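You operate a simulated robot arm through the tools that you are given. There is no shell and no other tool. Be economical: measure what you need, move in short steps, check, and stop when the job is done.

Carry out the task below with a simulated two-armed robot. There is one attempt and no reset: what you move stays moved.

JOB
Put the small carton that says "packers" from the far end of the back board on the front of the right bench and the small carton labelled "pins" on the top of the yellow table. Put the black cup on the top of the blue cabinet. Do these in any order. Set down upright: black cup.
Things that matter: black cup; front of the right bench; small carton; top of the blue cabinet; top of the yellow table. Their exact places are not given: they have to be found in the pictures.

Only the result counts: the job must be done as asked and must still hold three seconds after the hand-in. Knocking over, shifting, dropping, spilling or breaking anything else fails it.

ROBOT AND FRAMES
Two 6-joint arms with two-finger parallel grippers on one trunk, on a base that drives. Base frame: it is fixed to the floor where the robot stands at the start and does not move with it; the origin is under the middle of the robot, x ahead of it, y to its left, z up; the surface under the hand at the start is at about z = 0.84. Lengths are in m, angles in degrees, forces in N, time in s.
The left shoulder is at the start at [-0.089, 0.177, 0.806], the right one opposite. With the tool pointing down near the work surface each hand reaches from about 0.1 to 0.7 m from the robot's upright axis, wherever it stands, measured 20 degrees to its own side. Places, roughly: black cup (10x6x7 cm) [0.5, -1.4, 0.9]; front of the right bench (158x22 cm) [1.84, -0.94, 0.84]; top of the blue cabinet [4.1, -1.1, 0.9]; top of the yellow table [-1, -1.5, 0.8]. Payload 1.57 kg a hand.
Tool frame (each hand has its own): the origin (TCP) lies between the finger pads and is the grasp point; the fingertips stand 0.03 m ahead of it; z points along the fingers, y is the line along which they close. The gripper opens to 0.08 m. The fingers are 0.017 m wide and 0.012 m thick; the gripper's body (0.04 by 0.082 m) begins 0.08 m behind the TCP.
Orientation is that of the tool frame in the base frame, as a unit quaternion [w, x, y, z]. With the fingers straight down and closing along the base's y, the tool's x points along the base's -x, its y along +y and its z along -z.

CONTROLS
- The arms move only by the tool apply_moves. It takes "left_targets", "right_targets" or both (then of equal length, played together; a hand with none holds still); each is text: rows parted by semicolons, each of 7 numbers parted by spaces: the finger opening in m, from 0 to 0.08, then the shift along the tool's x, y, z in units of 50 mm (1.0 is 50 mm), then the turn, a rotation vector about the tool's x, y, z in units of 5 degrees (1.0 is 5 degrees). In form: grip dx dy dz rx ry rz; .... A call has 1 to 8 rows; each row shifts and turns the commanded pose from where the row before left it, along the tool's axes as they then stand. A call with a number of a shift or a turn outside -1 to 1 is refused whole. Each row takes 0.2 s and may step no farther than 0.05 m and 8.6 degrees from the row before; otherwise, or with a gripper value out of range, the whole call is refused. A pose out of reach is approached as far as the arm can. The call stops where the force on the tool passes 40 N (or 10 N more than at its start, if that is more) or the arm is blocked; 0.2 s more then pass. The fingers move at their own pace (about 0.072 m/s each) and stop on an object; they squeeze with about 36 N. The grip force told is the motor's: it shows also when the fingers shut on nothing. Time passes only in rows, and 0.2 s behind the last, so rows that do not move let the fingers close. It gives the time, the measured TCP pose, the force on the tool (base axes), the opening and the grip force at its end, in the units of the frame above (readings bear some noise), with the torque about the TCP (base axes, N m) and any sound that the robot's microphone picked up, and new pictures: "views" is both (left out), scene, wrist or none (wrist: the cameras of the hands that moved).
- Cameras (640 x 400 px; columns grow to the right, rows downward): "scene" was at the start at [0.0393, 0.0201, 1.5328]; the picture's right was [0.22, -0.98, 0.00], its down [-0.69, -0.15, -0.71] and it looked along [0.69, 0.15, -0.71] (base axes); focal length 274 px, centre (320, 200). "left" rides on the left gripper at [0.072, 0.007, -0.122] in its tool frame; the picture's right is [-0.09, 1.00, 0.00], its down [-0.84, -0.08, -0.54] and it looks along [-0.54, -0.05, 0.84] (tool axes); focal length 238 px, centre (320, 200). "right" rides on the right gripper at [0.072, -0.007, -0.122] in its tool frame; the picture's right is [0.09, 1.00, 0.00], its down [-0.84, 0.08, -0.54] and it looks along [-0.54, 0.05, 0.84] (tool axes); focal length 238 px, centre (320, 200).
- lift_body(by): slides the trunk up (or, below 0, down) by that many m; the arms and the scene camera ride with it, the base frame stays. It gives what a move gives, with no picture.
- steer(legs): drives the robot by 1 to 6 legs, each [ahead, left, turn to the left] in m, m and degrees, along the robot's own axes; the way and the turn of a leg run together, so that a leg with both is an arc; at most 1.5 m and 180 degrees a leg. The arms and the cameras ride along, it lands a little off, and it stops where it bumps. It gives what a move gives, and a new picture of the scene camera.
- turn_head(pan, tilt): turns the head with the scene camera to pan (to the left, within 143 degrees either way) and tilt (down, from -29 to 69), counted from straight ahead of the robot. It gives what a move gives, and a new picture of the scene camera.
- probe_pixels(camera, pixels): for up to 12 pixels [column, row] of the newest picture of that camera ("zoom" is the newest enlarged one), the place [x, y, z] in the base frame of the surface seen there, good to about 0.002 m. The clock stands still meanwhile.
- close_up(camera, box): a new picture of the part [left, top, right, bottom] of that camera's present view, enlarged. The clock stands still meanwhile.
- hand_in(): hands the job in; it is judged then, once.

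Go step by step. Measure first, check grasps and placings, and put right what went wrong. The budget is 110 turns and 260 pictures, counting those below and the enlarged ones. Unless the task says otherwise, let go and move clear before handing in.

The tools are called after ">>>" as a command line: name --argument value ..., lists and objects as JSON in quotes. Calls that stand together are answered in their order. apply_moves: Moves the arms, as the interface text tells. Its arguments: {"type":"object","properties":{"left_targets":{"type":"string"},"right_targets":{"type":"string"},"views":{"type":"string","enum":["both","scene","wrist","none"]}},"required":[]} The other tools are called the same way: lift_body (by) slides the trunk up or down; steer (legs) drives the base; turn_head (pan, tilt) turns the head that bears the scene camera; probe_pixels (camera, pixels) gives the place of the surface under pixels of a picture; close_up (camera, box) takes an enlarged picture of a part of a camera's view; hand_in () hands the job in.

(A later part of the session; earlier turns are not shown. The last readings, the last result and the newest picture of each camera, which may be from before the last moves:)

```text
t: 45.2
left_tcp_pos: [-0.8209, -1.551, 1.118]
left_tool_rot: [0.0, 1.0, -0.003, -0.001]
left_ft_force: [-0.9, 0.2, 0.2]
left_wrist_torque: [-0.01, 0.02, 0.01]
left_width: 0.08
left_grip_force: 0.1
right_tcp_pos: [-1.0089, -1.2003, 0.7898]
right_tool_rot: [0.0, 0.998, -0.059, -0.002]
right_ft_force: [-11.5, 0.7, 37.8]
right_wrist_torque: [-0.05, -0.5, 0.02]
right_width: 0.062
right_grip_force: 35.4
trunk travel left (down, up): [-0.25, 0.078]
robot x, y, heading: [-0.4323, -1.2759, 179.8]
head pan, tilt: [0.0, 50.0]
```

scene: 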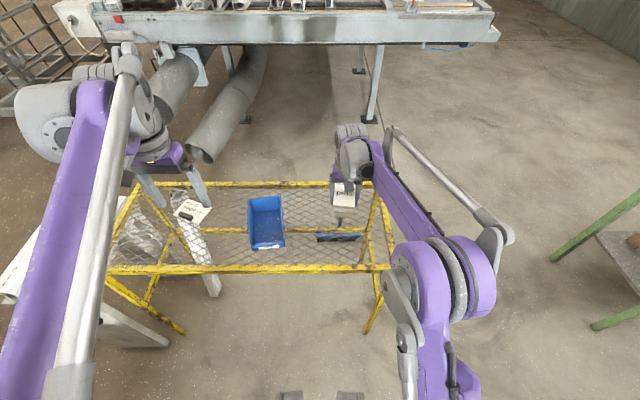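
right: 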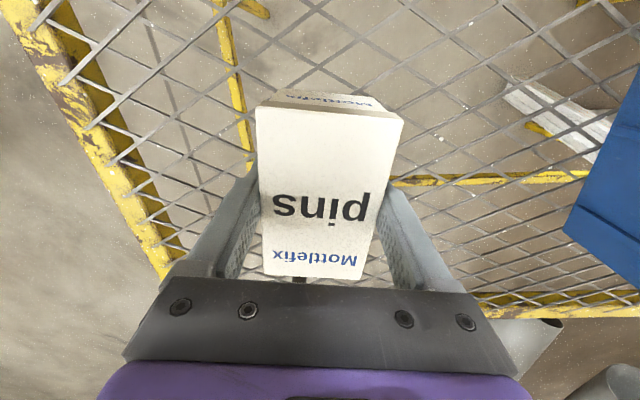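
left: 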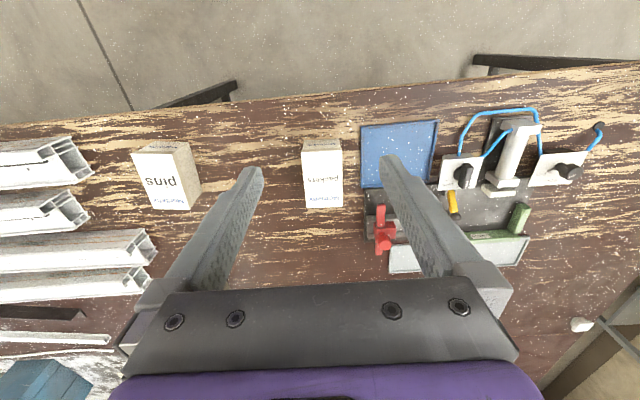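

Contact made; ease off 4 mm of command and open.

>>> apply_moves --right_targets "0 0 0 -0.06 0 0 0; 0.03 0 0 0 0 0 0; 0.08 0 0 0 0 0 0; 0.08 0 0 0 0 0 0; 0.08 0 0 -0.6 0 0 0; 0.08 0 0 -1 0 0 0; 0.08 0 0 -1 0 0 0; 0.08 0 0 -1 0 0 0" --views "wrist"

```text
t: 47.0
left_tcp_pos: [-0.8236, -1.5518, 1.1165]
left_tool_rot: [0.0, 1.0, -0.003, 0.0]
left_ft_force: [0.0, 0.4, -0.5]
left_wrist_torque: [0.02, -0.01, -0.01]
left_width: 0.0797
left_grip_force: 0.0
right_tcp_pos: [-1.0083, -1.1999, 0.9701]
right_tool_rot: [0.0, 0.998, -0.061, 0.001]
right_ft_force: [-0.1, -0.3, -0.1]
right_wrist_torque: [-0.03, -0.04, -0.03]
right_width: 0.0799
right_grip_force: 0.1
trunk travel left (down, up): [-0.25, 0.078]
robot x, y, heading: [-0.4339, -1.2739, 179.6]
head pan, tilt: [0.0, 50.0]
```

right: 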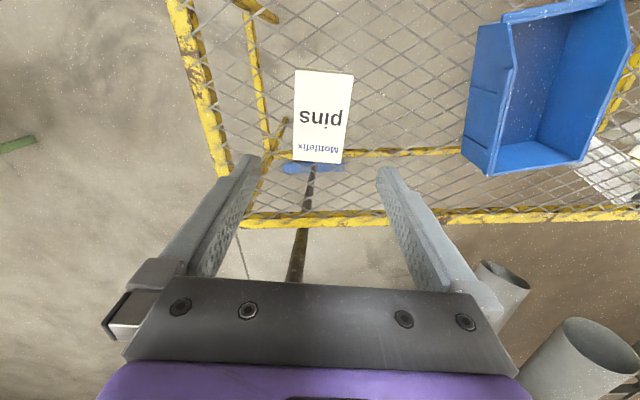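

Pins stands on the mesh. Raise the hand, turn around toward the cup and look.

>>> apply_moves --right_targets "0.08 0.6 0 -1 0 0 0; 0.08 0.6 0 -1 0 0 0; 0.08 0.6 0 -1 0 0 0" --views "none"

>>> steer --legs '[[-0.1, 0, 0], [0, 0, 180]]'

>>> turn_head --pan 0 --tilt 40

>>> close_up --camera "scene" --box '[160, 60, 480, 260]'

```text
refused: row 1 steps farther than a row can; nothing moved
```

```text
t: 55.5
left_tcp_pos: [0.0585, -1.0034, 1.1171]
left_tool_rot: [0.001, 0.003, 1.0, 0.0]
left_ft_force: [-0.4, 0.0, 0.6]
left_wrist_torque: [-0.01, 0.02, -0.02]
left_width: 0.0801
left_grip_force: 0.0
right_tcp_pos: [0.244, -1.3571, 0.9692]
right_tool_rot: [0.0, 0.06, 0.998, 0.0]
right_ft_force: [-0.1, 0.3, -0.4]
right_wrist_torque: [0.0, 0.01, -0.02]
right_width: 0.08
right_grip_force: 0.0
trunk travel left (down, up): [-0.25, 0.078]
robot x, y, heading: [-0.332, -1.2788, -0.4]
head pan, tilt: [0.0, 50.0]
```

scene: 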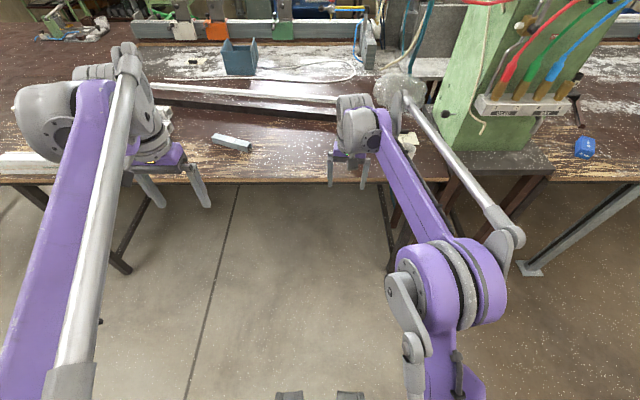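

```text
t: 56.2
left_tcp_pos: [0.0581, -1.0042, 1.1163]
left_tool_rot: [-0.001, 0.002, 1.0, 0.0]
left_ft_force: [0.3, -0.5, 0.7]
left_wrist_torque: [0.01, 0.0, 0.03]
left_width: 0.0799
left_grip_force: 0.0
right_tcp_pos: [0.2422, -1.3551, 0.9702]
right_tool_rot: [0.0, 0.059, 0.998, 0.0]
right_ft_force: [0.7, -0.6, -0.2]
right_wrist_torque: [-0.02, 0.0, 0.02]
right_width: 0.0802
right_grip_force: 0.1
trunk travel left (down, up): [-0.25, 0.078]
robot x, y, heading: [-0.3341, -1.2768, -0.2]
head pan, tilt: [0.0, 40.0]
```

scene: 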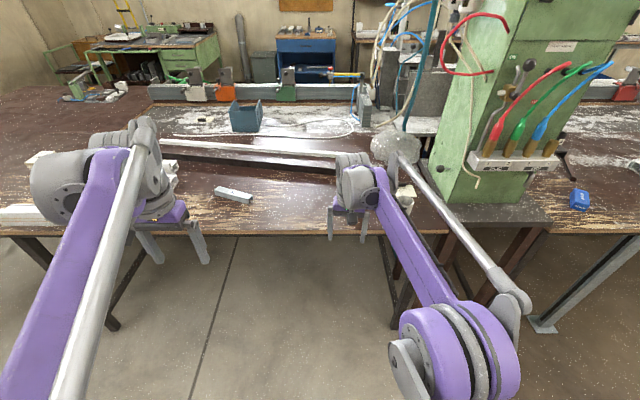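

```text
2.00 times, centred on (320, 160) of scene
```

zoom: 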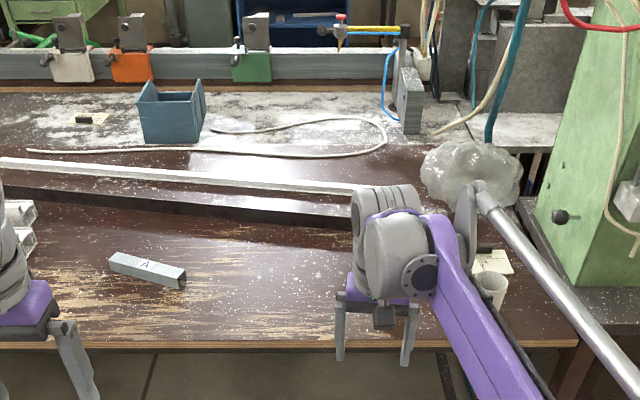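

The arm hides the cup in the scene view; raise the right hand and use its wrist camera.

>>> apply_moves --right_targets "0.08 0 0 -1 0 0 0; 0.08 0 0 -1 0 0 0; 0.08 0 0 -1 0 0 0; 0.08 0 0 0 0 0 0" --views "wrist"

```text
t: 57.2
left_tcp_pos: [0.0575, -1.0032, 1.117]
left_tool_rot: [0.001, 0.002, 1.0, 0.0]
left_ft_force: [0.9, 0.3, -0.5]
left_wrist_torque: [-0.01, 0.01, 0.01]
left_width: 0.0799
left_grip_force: 0.1
right_tcp_pos: [0.2365, -1.3579, 1.0943]
right_tool_rot: [0.0, 0.06, 0.998, -0.001]
right_ft_force: [0.2, -0.6, 0.0]
right_wrist_torque: [0.02, -0.01, 0.0]
right_width: 0.0801
right_grip_force: 0.1
right hand out of reach, approached as far as the arm can: row 3
trunk travel left (down, up): [-0.25, 0.078]
robot x, y, heading: [-0.3335, -1.2821, -0.0]
head pan, tilt: [0.0, 40.0]
```

right: 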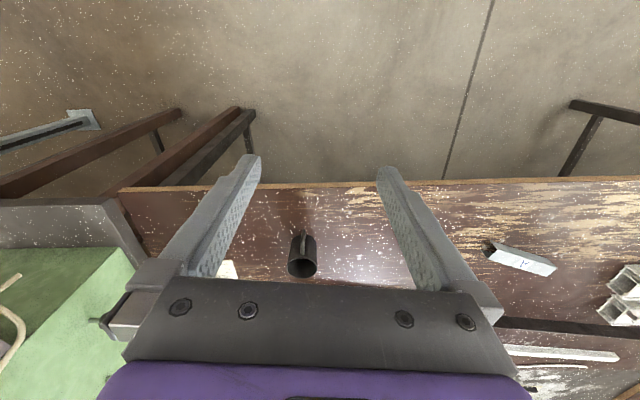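

The cup is at (302,262) with its handle toward the robot. Measure it.

>>> close_up --camera "right" --box '[260, 220, 340, 290]'

>>> probe_pixels --camera "right" --pixels '[[304, 237], [304, 247], [290, 268], [315, 268], [302, 262], [302, 276], [302, 258], [300, 187]]'

```text
5.71 times, centred on (300, 255) of right
```

zoom: 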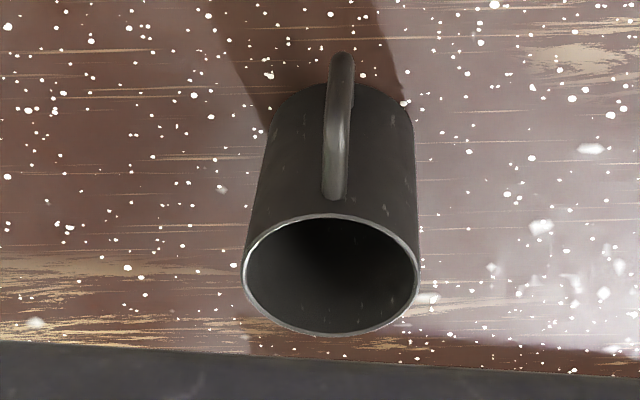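

```text
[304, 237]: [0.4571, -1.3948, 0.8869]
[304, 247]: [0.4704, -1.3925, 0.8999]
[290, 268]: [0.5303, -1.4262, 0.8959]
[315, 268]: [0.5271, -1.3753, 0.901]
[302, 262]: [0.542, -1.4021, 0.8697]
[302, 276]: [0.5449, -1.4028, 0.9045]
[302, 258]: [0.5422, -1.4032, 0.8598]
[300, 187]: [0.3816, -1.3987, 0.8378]
```

>>> probe_pixels --camera "zoom" --pixels '[[247, 275], [416, 280], [320, 217], [330, 333], [340, 57], [332, 200], [262, 215], [408, 215]]'

```text
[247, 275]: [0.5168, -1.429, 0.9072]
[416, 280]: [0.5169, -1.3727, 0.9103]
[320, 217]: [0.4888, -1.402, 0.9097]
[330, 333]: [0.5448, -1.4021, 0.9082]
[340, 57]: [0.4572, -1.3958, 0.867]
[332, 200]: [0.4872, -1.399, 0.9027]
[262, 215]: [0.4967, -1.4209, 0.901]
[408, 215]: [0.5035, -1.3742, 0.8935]
```

Cup centre (0.516,-1.401), Ø≈0.058, z 0.84–0.91; its handle line matches the hand's present yaw. Retract the hand, drive up to the bench.

>>> apply_moves --right_targets "0.08 0.9 0 0 0 0 0; 0.08 0.9 0 0 0 0 0; 0.08 0.9 0 0 0 0 0" --views "none"

>>> steer --legs '[[0.36, 0.05, 0]]'

```text
t: 58.0
left_tcp_pos: [0.0562, -1.004, 1.1161]
left_tool_rot: [0.001, 0.002, 1.0, 0.0]
left_ft_force: [-0.5, 0.0, 0.0]
left_wrist_torque: [0.0, -0.06, -0.03]
left_width: 0.0798
left_grip_force: 0.2
right_tcp_pos: [0.0997, -1.3404, 1.0947]
right_tool_rot: [0.001, 0.06, 0.998, 0.001]
right_ft_force: [0.0, 0.2, 1.2]
right_wrist_torque: [0.01, -0.06, 0.0]
right_width: 0.08
right_grip_force: 0.1
trunk travel left (down, up): [-0.25, 0.078]
robot x, y, heading: [-0.3326, -1.277, -0.5]
head pan, tilt: [0.0, 40.0]
```

```text
t: 60.3
left_tcp_pos: [0.4205, -0.9561, 1.1164]
left_tool_rot: [-0.001, 0.002, 1.0, 0.002]
left_ft_force: [0.3, 0.9, -0.5]
left_wrist_torque: [-0.01, 0.02, 0.04]
left_width: 0.0801
left_grip_force: 0.0
right_tcp_pos: [0.4636, -1.2934, 1.0941]
right_tool_rot: [0.001, 0.061, 0.998, 0.0]
right_ft_force: [-0.4, -0.3, 0.4]
right_wrist_torque: [-0.01, 0.01, 0.02]
right_width: 0.0801
right_grip_force: 0.1
trunk travel left (down, up): [-0.25, 0.078]
robot x, y, heading: [0.0296, -1.2297, -0.2]
head pan, tilt: [0.0, 40.0]
```

scene: 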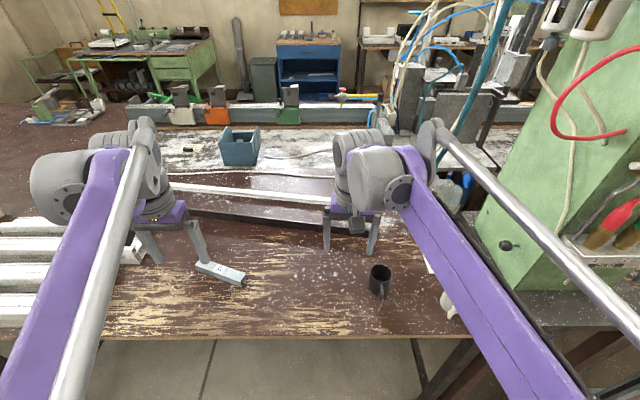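

Move above the cup and look.

>>> apply_moves --right_targets "0.08 -0.433 -0.669 0 0 0 0; 0.08 -0.433 -0.669 0 0 0 0; 0.08 -0.433 -0.669 0 0 0 0; 0.08 0 0 0.9 0 0 0; 0.08 0 0 0.9 0 0 0; 0.08 0 0 0 0 0 0" --views "wrist"

```text
t: 61.7
left_tcp_pos: [0.4206, -0.9561, 1.1166]
left_tool_rot: [0.0, 0.003, 1.0, 0.0]
left_ft_force: [-0.1, -0.3, 0.2]
left_wrist_torque: [-0.01, 0.01, 0.01]
left_width: 0.0799
left_grip_force: 0.1
right_tcp_pos: [0.5145, -1.4018, 1.005]
right_tool_rot: [-0.001, 0.06, 0.998, 0.0]
right_ft_force: [0.1, 0.8, 0.4]
right_wrist_torque: [0.01, -0.02, 0.0]
right_width: 0.0799
right_grip_force: 0.2
trunk travel left (down, up): [-0.25, 0.078]
robot x, y, heading: [0.026, -1.2276, -0.4]
head pan, tilt: [0.0, 40.0]
```

right: 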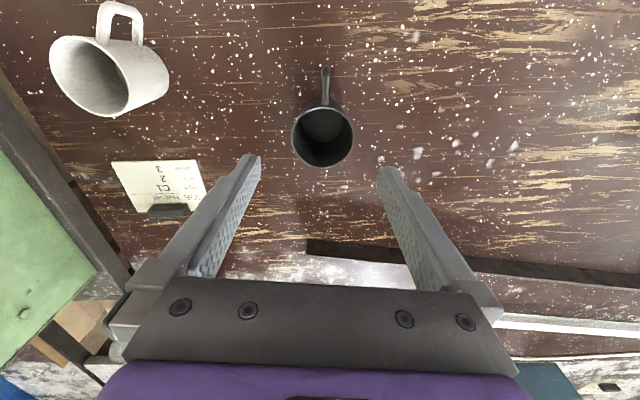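

Well centred; descend 0.125 m and grip.

>>> apply_moves --right_targets "0.08 0 0 0.85 0 0 0; 0.08 0 0 0.85 0 0 0; 0.08 0 0 0.8 0 0 0; 0.08 0 0 0 0 0 0; 0 0 0 0 0 0 0; 0 0 0 0 0 0 0; 0 0 0 0 0 0 0" --views "wrist"

```text
t: 63.3
left_tcp_pos: [0.4201, -0.9552, 1.1167]
left_tool_rot: [0.0, 0.002, 1.0, 0.0]
left_ft_force: [-0.9, 0.5, -0.7]
left_wrist_torque: [0.01, 0.01, 0.02]
left_width: 0.0801
left_grip_force: 0.0
right_tcp_pos: [0.5154, -1.4021, 0.8796]
right_tool_rot: [0.0, 0.06, 0.998, 0.0]
right_ft_force: [-0.3, -0.1, 0.0]
right_wrist_torque: [0.0, 0.01, 0.0]
right_width: 0.0587
right_grip_force: 35.5
trunk travel left (down, up): [-0.25, 0.078]
robot x, y, heading: [0.0275, -1.2268, -0.3]
head pan, tilt: [0.0, 40.0]
```

right: 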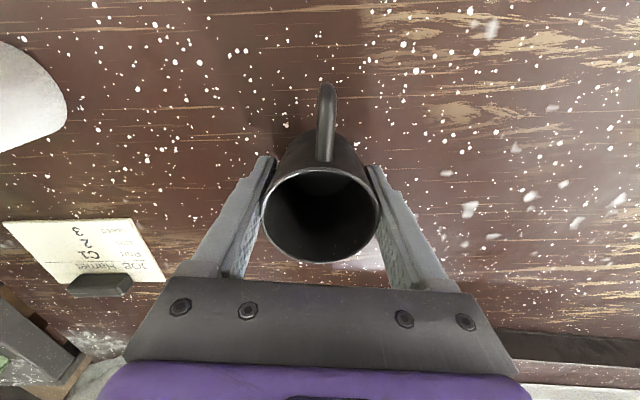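

Cup gripped. Lift, back off and strafe left along the corridor.

>>> apply_moves --right_targets "0 0 0 -0.9 0 0 0; 0 0 0 -0.9 0 0 0; 0 0.3 0.3 -0.85 0 0 0; 0 0.3 0.3 -0.85 0 0 0; 0 0 0 0 0 0 0" --views "none"

>>> steer --legs '[[-0.3, 0, 0], [0, 1.3, 0]]'

>>> turn_head --pan 50 --tilt 35

>>> probe_pixels --camera "scene" --pixels '[[320, 200], [320, 100], [320, 300], [450, 150], [450, 200], [450, 100], [550, 100], [550, 60]]'

```text
t: 64.5
left_tcp_pos: [0.4213, -0.9579, 1.1169]
left_tool_rot: [0.0, 0.003, 1.0, 0.0]
left_ft_force: [-0.3, 0.3, 0.3]
left_wrist_torque: [-0.05, 0.0, 0.0]
left_width: 0.08
left_grip_force: 0.0
right_tcp_pos: [0.4888, -1.3678, 1.0544]
right_tool_rot: [-0.001, 0.061, 0.998, 0.0]
right_ft_force: [-0.3, 0.3, -0.6]
right_wrist_torque: [-0.01, 0.0, 0.0]
right_width: 0.0584
right_grip_force: 36.6
trunk travel left (down, up): [-0.25, 0.078]
robot x, y, heading: [0.0296, -1.2324, -0.0]
head pan, tilt: [0.0, 40.0]
```

```text
t: 77.7
left_tcp_pos: [0.132, 0.3366, 1.1157]
left_tool_rot: [0.0, 0.005, 1.0, -0.001]
left_ft_force: [0.3, -0.9, 0.3]
left_wrist_torque: [-0.01, 0.0, 0.01]
left_width: 0.08
left_grip_force: 0.0
right_tcp_pos: [0.1977, -0.0752, 1.0536]
right_tool_rot: [0.0, 0.064, 0.998, 0.001]
right_ft_force: [-0.3, 0.8, -0.8]
right_wrist_torque: [-0.01, 0.0, 0.01]
right_width: 0.0585
right_grip_force: 35.6
trunk travel left (down, up): [-0.25, 0.078]
robot x, y, heading: [-0.2605, 0.0662, -0.6]
head pan, tilt: [0.0, 40.0]
```

scene: 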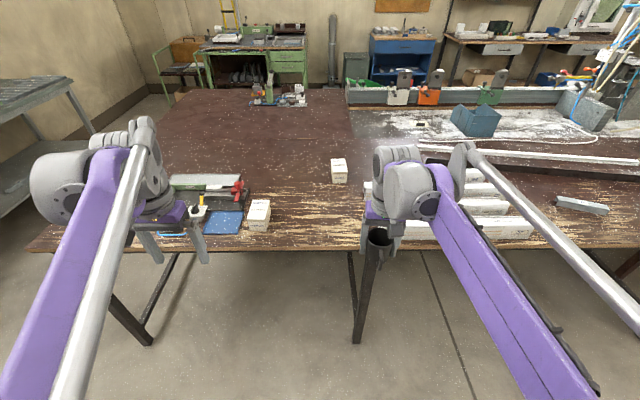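

```text
t: 78.9
left_tcp_pos: [0.1313, 0.3357, 1.1146]
left_tool_rot: [0.0, 0.006, 1.0, 0.0]
left_ft_force: [0.9, 0.3, 0.4]
left_wrist_torque: [-0.03, 0.01, -0.02]
left_width: 0.0799
left_grip_force: 0.1
right_tcp_pos: [0.1982, -0.0769, 1.0533]
right_tool_rot: [0.0, 0.063, 0.998, 0.001]
right_ft_force: [-0.6, -0.1, -1.5]
right_wrist_torque: [-0.02, -0.01, 0.0]
right_width: 0.0584
right_grip_force: 36.0
trunk travel left (down, up): [-0.25, 0.078]
robot x, y, heading: [-0.2621, 0.0625, -0.7]
head pan, tilt: [50.0, 35.0]
```

scene: 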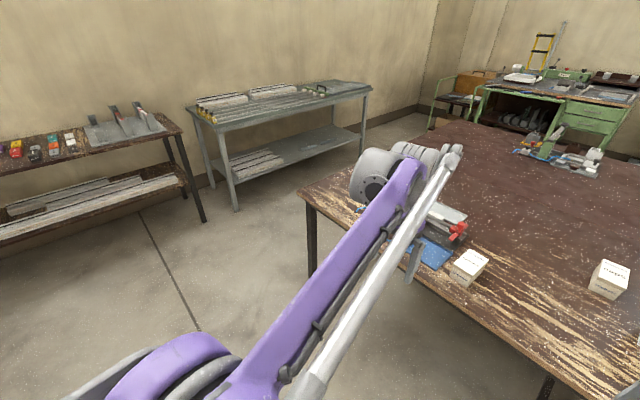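

```text
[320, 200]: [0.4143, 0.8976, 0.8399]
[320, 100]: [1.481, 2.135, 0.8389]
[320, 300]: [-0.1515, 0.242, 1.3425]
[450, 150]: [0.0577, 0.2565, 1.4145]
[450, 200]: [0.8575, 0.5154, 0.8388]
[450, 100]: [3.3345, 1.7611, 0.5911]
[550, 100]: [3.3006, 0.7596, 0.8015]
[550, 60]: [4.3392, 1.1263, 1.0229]
```

Probe the corridor edges: gray table legs, brown table left corners, chair.

>>> probe_pixels --camera "scene" --pixels '[[301, 192], [311, 270], [236, 209], [362, 152], [206, 220], [462, 124], [435, 128], [470, 100], [478, 118], [205, 130], [372, 92], [360, 155]]'

```text
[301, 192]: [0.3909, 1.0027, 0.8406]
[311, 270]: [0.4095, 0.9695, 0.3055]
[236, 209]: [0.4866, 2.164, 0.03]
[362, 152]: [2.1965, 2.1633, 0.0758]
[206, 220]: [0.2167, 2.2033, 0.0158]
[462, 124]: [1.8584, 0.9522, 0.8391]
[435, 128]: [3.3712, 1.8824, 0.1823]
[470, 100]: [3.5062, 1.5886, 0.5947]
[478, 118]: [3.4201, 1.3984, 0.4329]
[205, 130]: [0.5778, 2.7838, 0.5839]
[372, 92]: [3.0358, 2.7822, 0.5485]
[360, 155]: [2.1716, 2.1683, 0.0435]
```

Corridor y 1.0–2.16 is free. Drive: left 1.5, ahead 2.85, then right 2.4 with heading kept.

>>> steer --legs '[[0, 1.5, 0.6], [1.45, 0, 0], [1.4, 0, 0]]'

>>> turn_head --pan -90 --tilt 30

>>> turn_head --pan -30 --tilt 30

```text
t: 105.8
left_tcp_pos: [3.0145, 1.7987, 1.1166]
left_tool_rot: [-0.001, 0.011, 1.0, 0.0]
left_ft_force: [0.0, 0.2, -0.7]
left_wrist_torque: [0.01, 0.02, 0.01]
left_width: 0.08
left_grip_force: 0.0
right_tcp_pos: [3.0767, 1.3844, 1.0535]
right_tool_rot: [-0.001, 0.067, 0.998, 0.0]
right_ft_force: [0.1, 0.1, -0.8]
right_wrist_torque: [0.0, 0.01, -0.01]
right_width: 0.0585
right_grip_force: 36.0
trunk travel left (down, up): [-0.25, 0.078]
robot x, y, heading: [2.6206, 1.5275, -1.4]
head pan, tilt: [50.0, 35.0]
```

scene: 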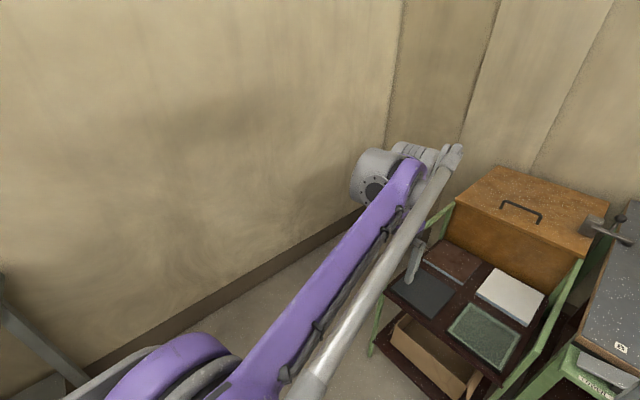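

```text
t: 108.0
left_tcp_pos: [3.014, 1.7984, 1.1173]
left_tool_rot: [0.0, 0.011, 1.0, 0.0]
left_ft_force: [-0.7, -0.4, 0.4]
left_wrist_torque: [-0.02, -0.01, 0.01]
left_width: 0.0798
left_grip_force: 0.1
right_tcp_pos: [3.0764, 1.3847, 1.0527]
right_tool_rot: [0.0, 0.068, 0.998, 0.0]
right_ft_force: [-0.2, -0.2, -0.6]
right_wrist_torque: [-0.04, 0.03, -0.01]
right_width: 0.0586
right_grip_force: 36.3
trunk travel left (down, up): [-0.25, 0.078]
robot x, y, heading: [2.6205, 1.5256, -1.4]
head pan, tilt: [-90.0, 30.0]
```

scene: 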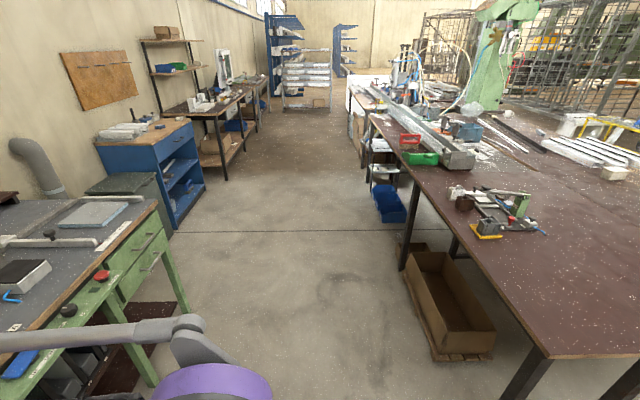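

```text
t: 109.3
left_tcp_pos: [3.0144, 1.7982, 1.1165]
left_tool_rot: [0.0, 0.011, 1.0, 0.0]
left_ft_force: [-0.8, -0.6, 0.1]
left_wrist_torque: [-0.01, -0.02, -0.01]
left_width: 0.08
left_grip_force: 0.0
right_tcp_pos: [3.0765, 1.3837, 1.0524]
right_tool_rot: [0.0, 0.068, 0.998, 0.0]
right_ft_force: [0.5, -0.6, 0.5]
right_wrist_torque: [0.01, -0.01, 0.02]
right_width: 0.0584
right_grip_force: 36.0
trunk travel left (down, up): [-0.25, 0.078]
robot x, y, heading: [2.6182, 1.5304, -1.1]
head pan, tilt: [-30.0, 30.0]
```

scene: 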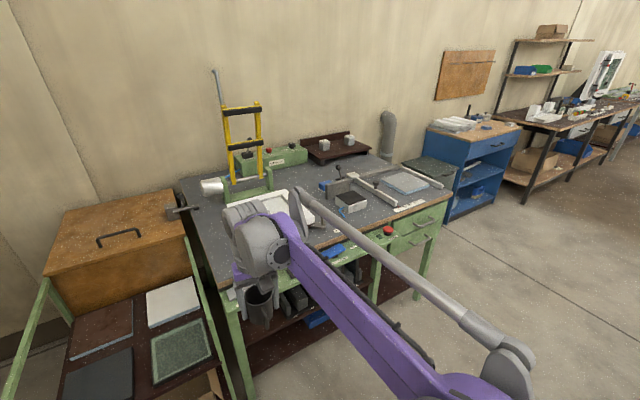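

The aisle is free (table edge x≈1.95, desk front ≈3.3). Strafe right 2.45 m toward the blue cabinet.

>>> steer --legs '[[0, 0, 1.2], [0, -1.45, 0], [0, -1.0, 0]]'

>>> turn_head --pan 0 --tilt 30

>>> turn_head --pan 143 --tilt 45

>>> turn_head --pan -60 --tilt 10

>>> close_up --camera "scene" --box '[100, 50, 420, 250]'

```text
t: 131.1
left_tcp_pos: [3.017, -0.6247, 1.1159]
left_tool_rot: [0.0, -0.003, 1.0, 0.0]
left_ft_force: [0.3, 0.1, 0.0]
left_wrist_torque: [-0.03, 0.01, 0.0]
left_width: 0.0798
left_grip_force: 0.1
right_tcp_pos: [3.0902, -1.0377, 1.0531]
right_tool_rot: [-0.001, 0.054, 0.999, 0.0]
right_ft_force: [-0.5, -0.1, -0.6]
right_wrist_torque: [0.05, 0.02, 0.02]
right_width: 0.0582
right_grip_force: 35.8
trunk travel left (down, up): [-0.25, 0.078]
robot x, y, heading: [2.6295, -0.9022, 0.5]
head pan, tilt: [-30.0, 30.0]
```

scene: 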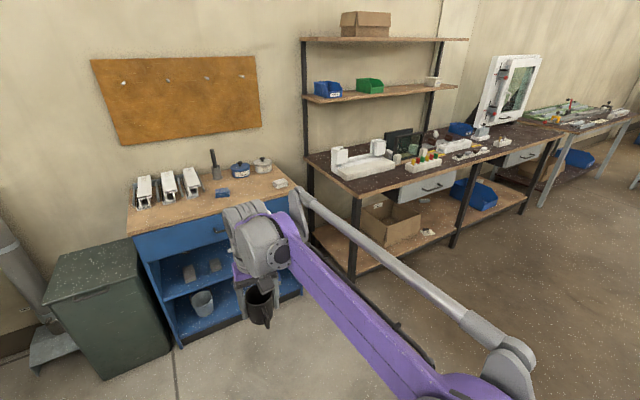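

```text
t: 132.0
left_tcp_pos: [3.0172, -0.6252, 1.1159]
left_tool_rot: [0.0, -0.004, 1.0, -0.001]
left_ft_force: [0.4, -0.5, -0.3]
left_wrist_torque: [-0.01, 0.01, 0.0]
left_width: 0.08
left_grip_force: 0.1
right_tcp_pos: [3.0896, -1.0363, 1.0537]
right_tool_rot: [0.0, 0.054, 0.999, 0.0]
right_ft_force: [0.1, -0.5, -0.8]
right_wrist_torque: [0.02, 0.0, 0.0]
right_width: 0.0583
right_grip_force: 36.2
trunk travel left (down, up): [-0.25, 0.078]
robot x, y, heading: [2.6278, -0.9035, 0.4]
head pan, tilt: [0.0, 30.0]
```

scene: 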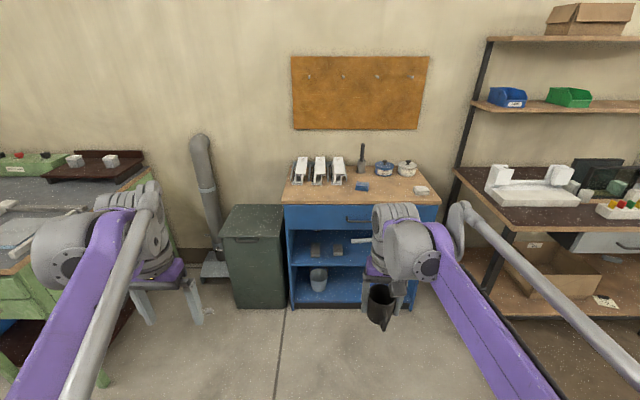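

```text
t: 134.3
left_tcp_pos: [3.0172, -0.6266, 1.116]
left_tool_rot: [0.001, -0.004, 1.0, 0.0]
left_ft_force: [0.0, -0.5, 0.1]
left_wrist_torque: [-0.01, -0.01, 0.02]
left_width: 0.0799
left_grip_force: 0.0
right_tcp_pos: [3.0906, -1.038, 1.0538]
right_tool_rot: [0.0, 0.054, 0.999, 0.0]
right_ft_force: [0.0, -0.9, 0.1]
right_wrist_torque: [0.0, 0.01, 0.02]
right_width: 0.0583
right_grip_force: 36.5
trunk travel left (down, up): [-0.25, 0.078]
robot x, y, heading: [2.6258, -0.903, 0.6]
head pan, tilt: [143.0, 45.0]
```

scene: 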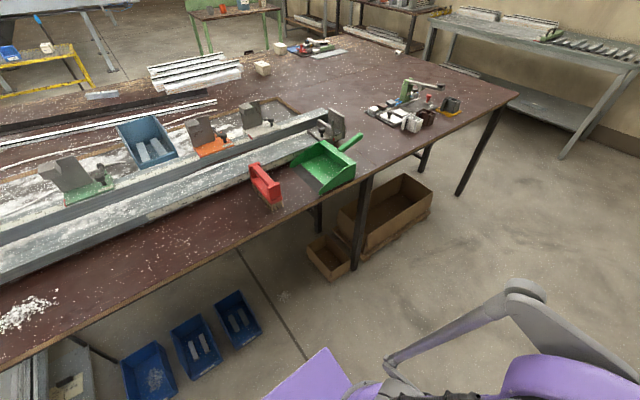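

```text
t: 137.3
left_tcp_pos: [3.0173, -0.6261, 1.1158]
left_tool_rot: [0.0, -0.003, 1.0, 0.001]
left_ft_force: [-0.4, -0.8, -0.3]
left_wrist_torque: [-0.03, 0.02, -0.03]
left_width: 0.08
left_grip_force: 0.1
right_tcp_pos: [3.0906, -1.0367, 1.0545]
right_tool_rot: [0.0, 0.054, 0.999, 0.0]
right_ft_force: [-0.6, -0.3, -0.6]
right_wrist_torque: [-0.01, -0.01, 0.01]
right_width: 0.0584
right_grip_force: 35.9
trunk travel left (down, up): [-0.25, 0.078]
robot x, y, heading: [2.6322, -0.9082, 0.6]
head pan, tilt: [-60.0, 10.0]
```

scene: 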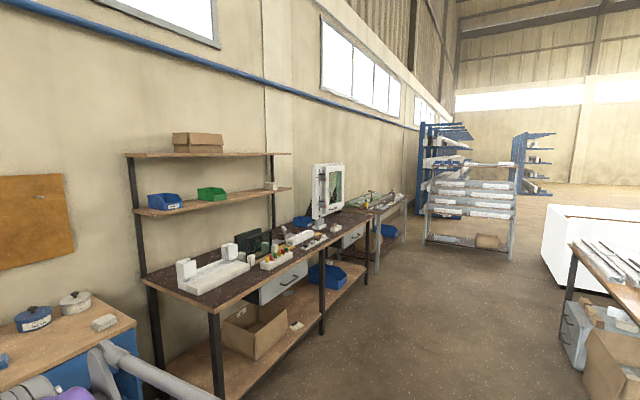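

```text
2.00 times, centred on (260, 150) of scene
```

zoom: 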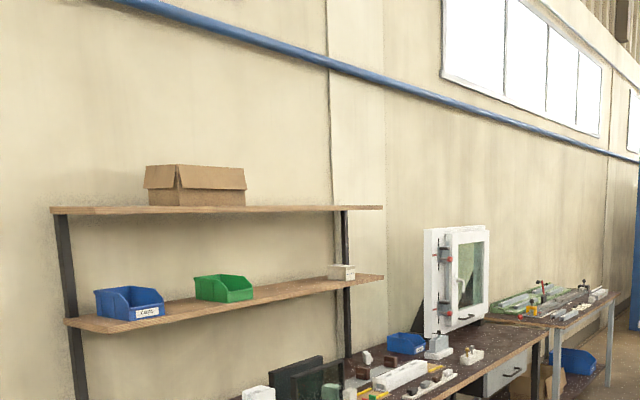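

The strip in front of the fence (brush, scoop, dust pile) is the "front of the right bench". Zoom on the shelf carton and then measure the cabinet top.

>>> close_up --camera "scene" --box '[259, 178, 283, 193]'

>>> turn_head --pan -15 --tilt 30

>>> close_up --camera "scene" --box '[180, 130, 400, 268]'

```text
16.00 times, centred on (271, 186) of scene
```

zoom: 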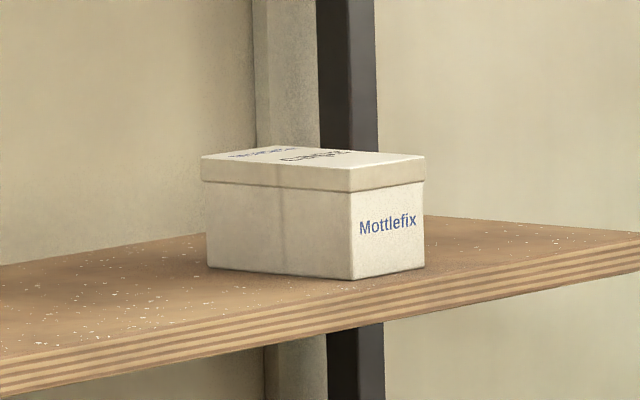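

```text
t: 138.4
left_tcp_pos: [3.0178, -0.6254, 1.1155]
left_tool_rot: [-0.001, -0.004, 1.0, 0.0]
left_ft_force: [0.2, -0.5, -0.9]
left_wrist_torque: [0.02, -0.02, -0.03]
left_width: 0.0803
left_grip_force: 0.1
right_tcp_pos: [3.0925, -1.0365, 1.0536]
right_tool_rot: [0.0, 0.054, 0.999, 0.0]
right_ft_force: [-0.9, 0.3, -1.3]
right_wrist_torque: [0.03, 0.0, 0.02]
right_width: 0.0582
right_grip_force: 36.5
trunk travel left (down, up): [-0.25, 0.078]
robot x, y, heading: [2.6311, -0.9091, 0.4]
head pan, tilt: [-15.0, 30.0]
```

scene: 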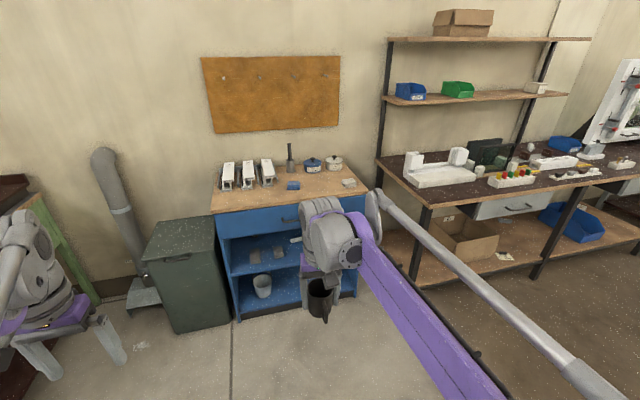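

```text
2.90 times, centred on (290, 199) of scene
```

zoom: 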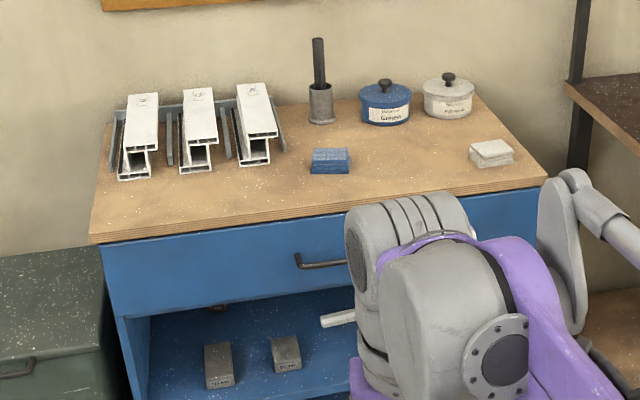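

>>> probe_pixels --camera "zoom" --pixels '[[95, 235], [545, 178], [330, 200], [420, 165], [330, 148], [350, 168], [475, 160], [490, 148], [230, 200], [255, 160], [420, 195], [385, 120]]'

```text
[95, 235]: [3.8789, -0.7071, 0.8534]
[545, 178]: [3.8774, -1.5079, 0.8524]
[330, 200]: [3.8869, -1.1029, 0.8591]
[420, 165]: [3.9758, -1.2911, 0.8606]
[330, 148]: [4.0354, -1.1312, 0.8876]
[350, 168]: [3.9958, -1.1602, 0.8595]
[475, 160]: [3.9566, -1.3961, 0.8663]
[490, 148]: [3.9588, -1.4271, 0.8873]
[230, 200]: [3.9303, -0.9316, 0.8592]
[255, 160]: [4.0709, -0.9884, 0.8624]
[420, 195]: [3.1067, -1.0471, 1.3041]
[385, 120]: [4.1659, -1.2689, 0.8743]
```

Top z 0.859, front edge x 3.88; the free spot is (3.96,-1.277) between the blue sponge and white block. Drive up.

>>> steer --legs '[[0.4, -0.24, 0], [0.41, 0, 0]]'

>>> turn_head --pan 0 --tilt 50

```text
t: 143.3
left_tcp_pos: [3.8257, -0.8586, 1.1172]
left_tool_rot: [0.001, -0.004, 1.0, 0.0]
left_ft_force: [0.9, -0.7, -0.4]
left_wrist_torque: [0.04, 0.03, 0.02]
left_width: 0.08
left_grip_force: 0.0
right_tcp_pos: [3.8992, -1.2683, 1.0529]
right_tool_rot: [0.0, 0.054, 0.999, 0.0]
right_ft_force: [-0.5, -0.4, -1.0]
right_wrist_torque: [0.03, -0.01, 0.01]
right_width: 0.058
right_grip_force: 35.6
trunk travel left (down, up): [-0.25, 0.078]
robot x, y, heading: [3.4392, -1.1397, 0.4]
head pan, tilt: [-15.0, 30.0]
```

scene: 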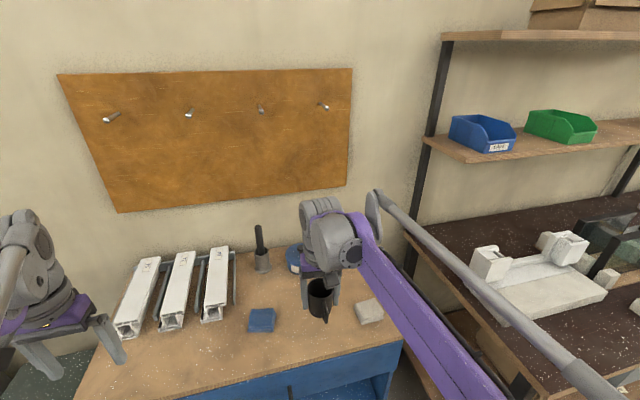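

```text
t: 144.1
left_tcp_pos: [3.8254, -0.8582, 1.1157]
left_tool_rot: [-0.001, -0.004, 1.0, 0.001]
left_ft_force: [-0.6, 0.1, -0.4]
left_wrist_torque: [-0.01, -0.02, 0.0]
left_width: 0.0801
left_grip_force: 0.1
right_tcp_pos: [3.9001, -1.2706, 1.0537]
right_tool_rot: [-0.001, 0.054, 0.999, -0.001]
right_ft_force: [0.2, -0.1, -0.9]
right_wrist_torque: [0.01, -0.02, 0.02]
right_width: 0.0584
right_grip_force: 36.2
trunk travel left (down, up): [-0.25, 0.078]
robot x, y, heading: [3.4377, -1.1348, 0.6]
head pan, tilt: [0.0, 50.0]
```

scene: 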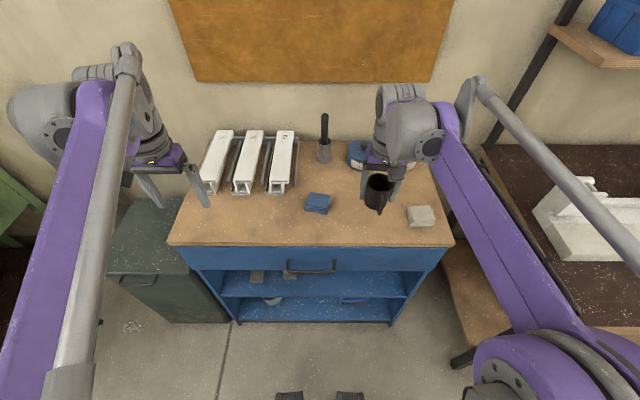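

Shift 0.058 ahead and lower to just above the top.

>>> apply_moves --right_targets "0 -0.59 -0.02 0 0 0 0; 0 -0.59 -0.02 0 0 0 0; 0 0 0 0.95 0 0 0; 0 0 0 0.95 0 0 0; 0 0 0 0.9 0 0 0; 0 0 0 0.1 0 0 0; 0 0 0 0 0 0 0" --views "both"

```text
t: 145.7
left_tcp_pos: [3.8253, -0.8584, 1.1158]
left_tool_rot: [0.0, -0.003, 1.0, 0.0]
left_ft_force: [-0.2, 0.5, 0.4]
left_wrist_torque: [0.0, -0.01, -0.03]
left_width: 0.0801
left_grip_force: 0.1
right_tcp_pos: [3.958, -1.2782, 0.9094]
right_tool_rot: [0.0, 0.054, 0.999, 0.0]
right_ft_force: [-0.6, 0.3, -0.6]
right_wrist_torque: [0.0, 0.0, -0.01]
right_width: 0.0582
right_grip_force: 36.0
trunk travel left (down, up): [-0.25, 0.078]
robot x, y, heading: [3.4352, -1.137, 0.6]
head pan, tilt: [0.0, 50.0]
```

scene: 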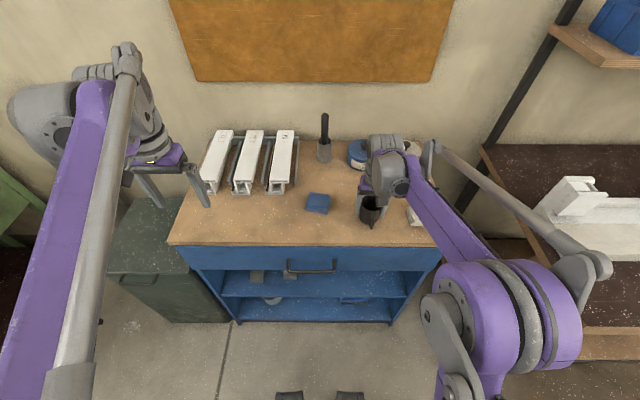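
right: 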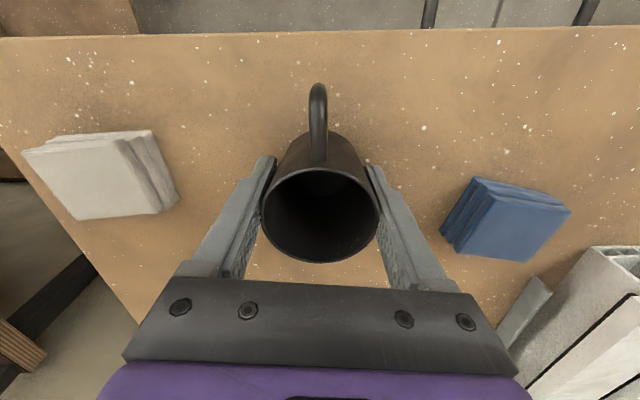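

Clear on both sides; lower the last centimetre.

>>> apply_moves --right_targets "0 0 0 0.13 0 0 0; 0 0 0 0.05 0 0 0; 0 0 0 0 0 0 0" --views "none"

```text
t: 146.5
left_tcp_pos: [3.8248, -0.8585, 1.1163]
left_tool_rot: [-0.001, -0.003, 1.0, 0.0]
left_ft_force: [-1.0, -0.5, -0.3]
left_wrist_torque: [0.01, 0.0, 0.02]
left_width: 0.0802
left_grip_force: 0.1
right_tcp_pos: [3.959, -1.2779, 0.901]
right_tool_rot: [0.001, 0.054, 0.999, 0.0]
right_ft_force: [1.6, 0.7, 12.7]
right_wrist_torque: [-0.29, 0.0, 0.07]
right_width: 0.0583
right_grip_force: 36.1
trunk travel left (down, up): [-0.25, 0.078]
robot x, y, heading: [3.4395, -1.1392, 0.5]
head pan, tilt: [0.0, 50.0]
```

Light contact (12.7 N): open and rise.

>>> apply_moves --right_targets "0.03 0 0 0 0 0 0; 0.08 0 0 0 0 0 0; 0.08 0 0 0 0 0 0; 0.08 0 0 -0.5 0 0 0; 0.08 0 0 -1 0 0 0; 0.08 0 0 -1 0 0 0; 0.08 0 0 -1 0 0 0; 0.08 0 0 0 0 0 0" --views "both"

```text
t: 148.3
left_tcp_pos: [3.8258, -0.8593, 1.116]
left_tool_rot: [0.0, -0.004, 1.0, 0.0]
left_ft_force: [-0.2, -0.2, 0.1]
left_wrist_torque: [0.01, 0.01, 0.01]
left_width: 0.08
left_grip_force: 0.1
right_tcp_pos: [3.9577, -1.2775, 1.075]
right_tool_rot: [0.0, 0.054, 0.999, 0.001]
right_ft_force: [-0.6, 0.0, -0.1]
right_wrist_torque: [0.0, 0.04, 0.0]
right_width: 0.0799
right_grip_force: 0.2
trunk travel left (down, up): [-0.25, 0.078]
robot x, y, heading: [3.4393, -1.1404, 0.5]
head pan, tilt: [0.0, 50.0]
```

scene: 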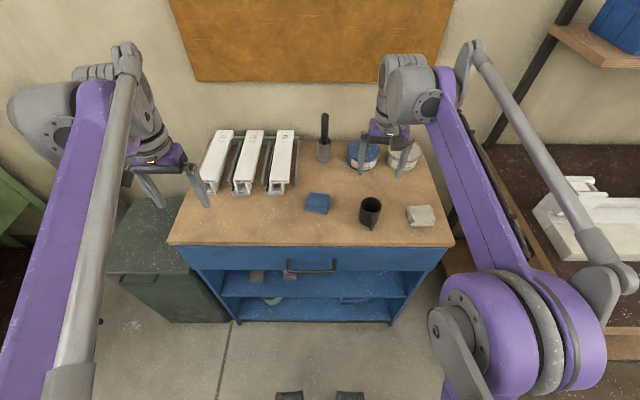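
right: 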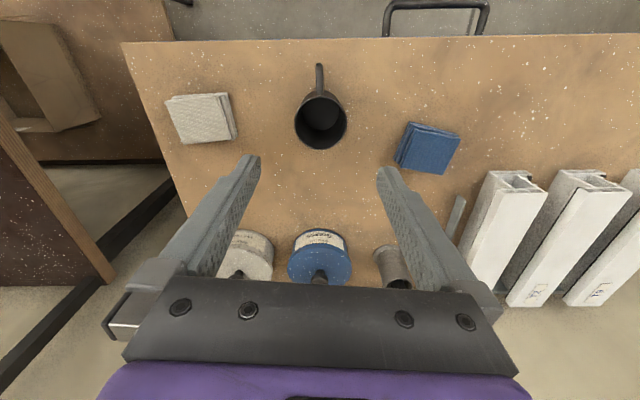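

Cup stands upright on the cabinet. Back off and strafe right to the shelf carton.

>>> steer --legs '[[-0.75, 0, -0.5], [0, -1.45, 0]]'

>>> turn_head --pan 0 --tilt 15

>>> lift_body --by 0.075

>>> close_up --camera "scene" --box '[240, 80, 400, 180]'

```text
t: 165.0
left_tcp_pos: [3.0755, -2.3254, 1.1158]
left_tool_rot: [-0.001, 0.001, 1.0, 0.0]
left_ft_force: [-0.1, -0.2, 0.5]
left_wrist_torque: [-0.01, 0.01, 0.01]
left_width: 0.0798
left_grip_force: 0.0
right_tcp_pos: [3.2037, -2.7469, 1.0758]
right_tool_rot: [0.001, 0.058, 0.998, 0.0]
right_ft_force: [-0.4, 0.7, -0.4]
right_wrist_torque: [0.04, -0.01, 0.02]
right_width: 0.0802
right_grip_force: 0.1
trunk travel left (down, up): [-0.25, 0.078]
robot x, y, heading: [2.6872, -2.6021, -0.1]
head pan, tilt: [0.0, 50.0]
```

scene: 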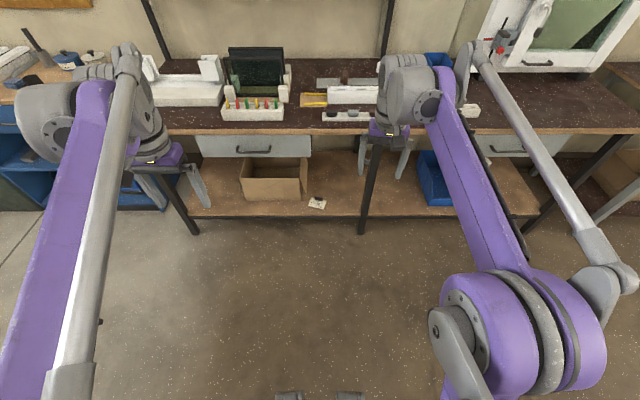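

```text
t: 166.0
left_tcp_pos: [3.0763, -2.3258, 1.1155]
left_tool_rot: [0.0, 0.001, 1.0, 0.0]
left_ft_force: [-0.8, 0.1, -0.3]
left_wrist_torque: [0.0, 0.01, 0.01]
left_width: 0.0798
left_grip_force: 0.0
right_tcp_pos: [3.2042, -2.7478, 1.0746]
right_tool_rot: [-0.001, 0.057, 0.998, 0.0]
right_ft_force: [0.0, 0.2, -0.2]
right_wrist_torque: [-0.02, -0.01, 0.02]
right_width: 0.0799
right_grip_force: 0.0
trunk travel left (down, up): [-0.25, 0.078]
robot x, y, heading: [2.6891, -2.6006, 0.1]
head pan, tilt: [0.0, 15.0]
```

scene: 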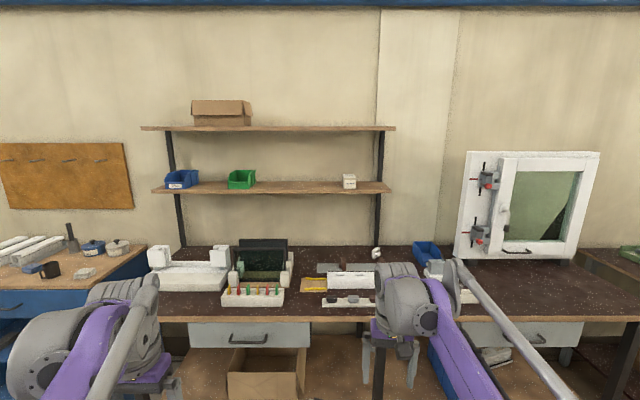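

```text
t: 167.1
left_tcp_pos: [3.0748, -2.325, 1.1917]
left_tool_rot: [0.0, 0.001, 1.0, 0.0]
left_ft_force: [-0.2, 0.5, -0.6]
left_wrist_torque: [-0.04, 0.01, 0.0]
left_width: 0.08
left_grip_force: 0.2
right_tcp_pos: [3.2037, -2.747, 1.1506]
right_tool_rot: [0.0, 0.059, 0.998, -0.001]
right_ft_force: [0.1, 0.5, -0.3]
right_wrist_torque: [0.0, -0.01, 0.0]
right_width: 0.0798
right_grip_force: 0.0
trunk travel left (down, up): [-0.325, 0.003]
robot x, y, heading: [2.6869, -2.6019, -0.2]
head pan, tilt: [0.0, 15.0]
```

```text
4.00 times, centred on (320, 130) of scene
```

zoom: 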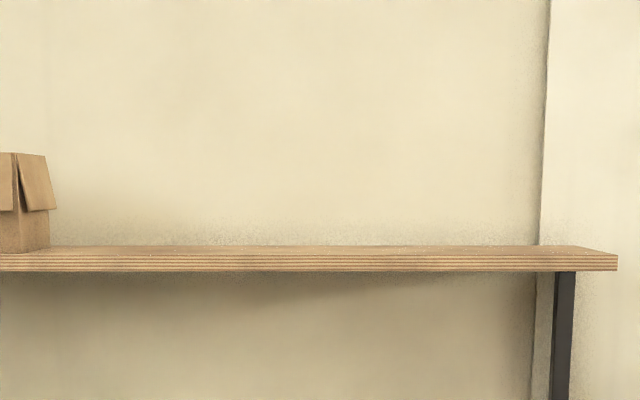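

>>> close_up --camera "scene" --box '[330, 185, 362, 205]'

>>> close_up --camera "scene" --box '[280, 150, 440, 250]'

```text
16.00 times, centred on (346, 195) of scene
```

zoom: 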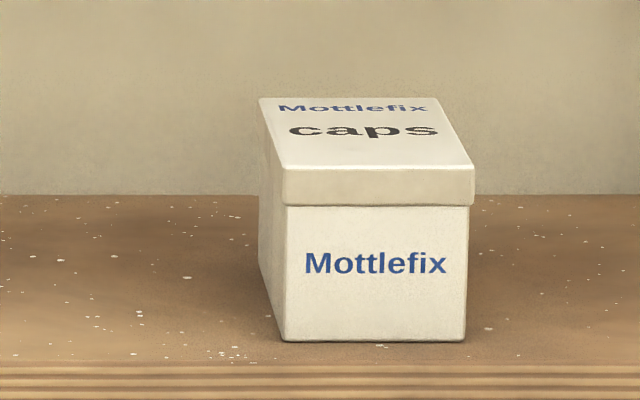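

```text
4.00 times, centred on (360, 200) of scene
```

zoom: 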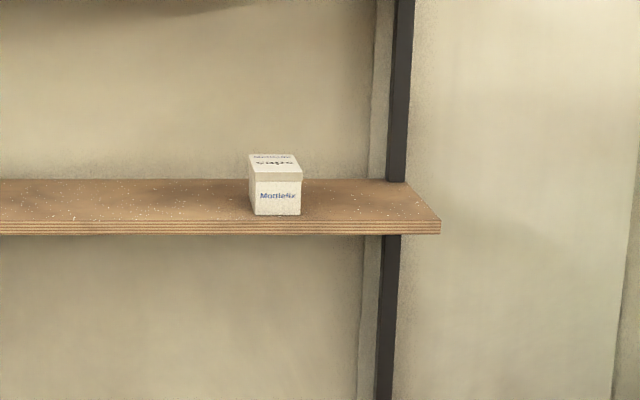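

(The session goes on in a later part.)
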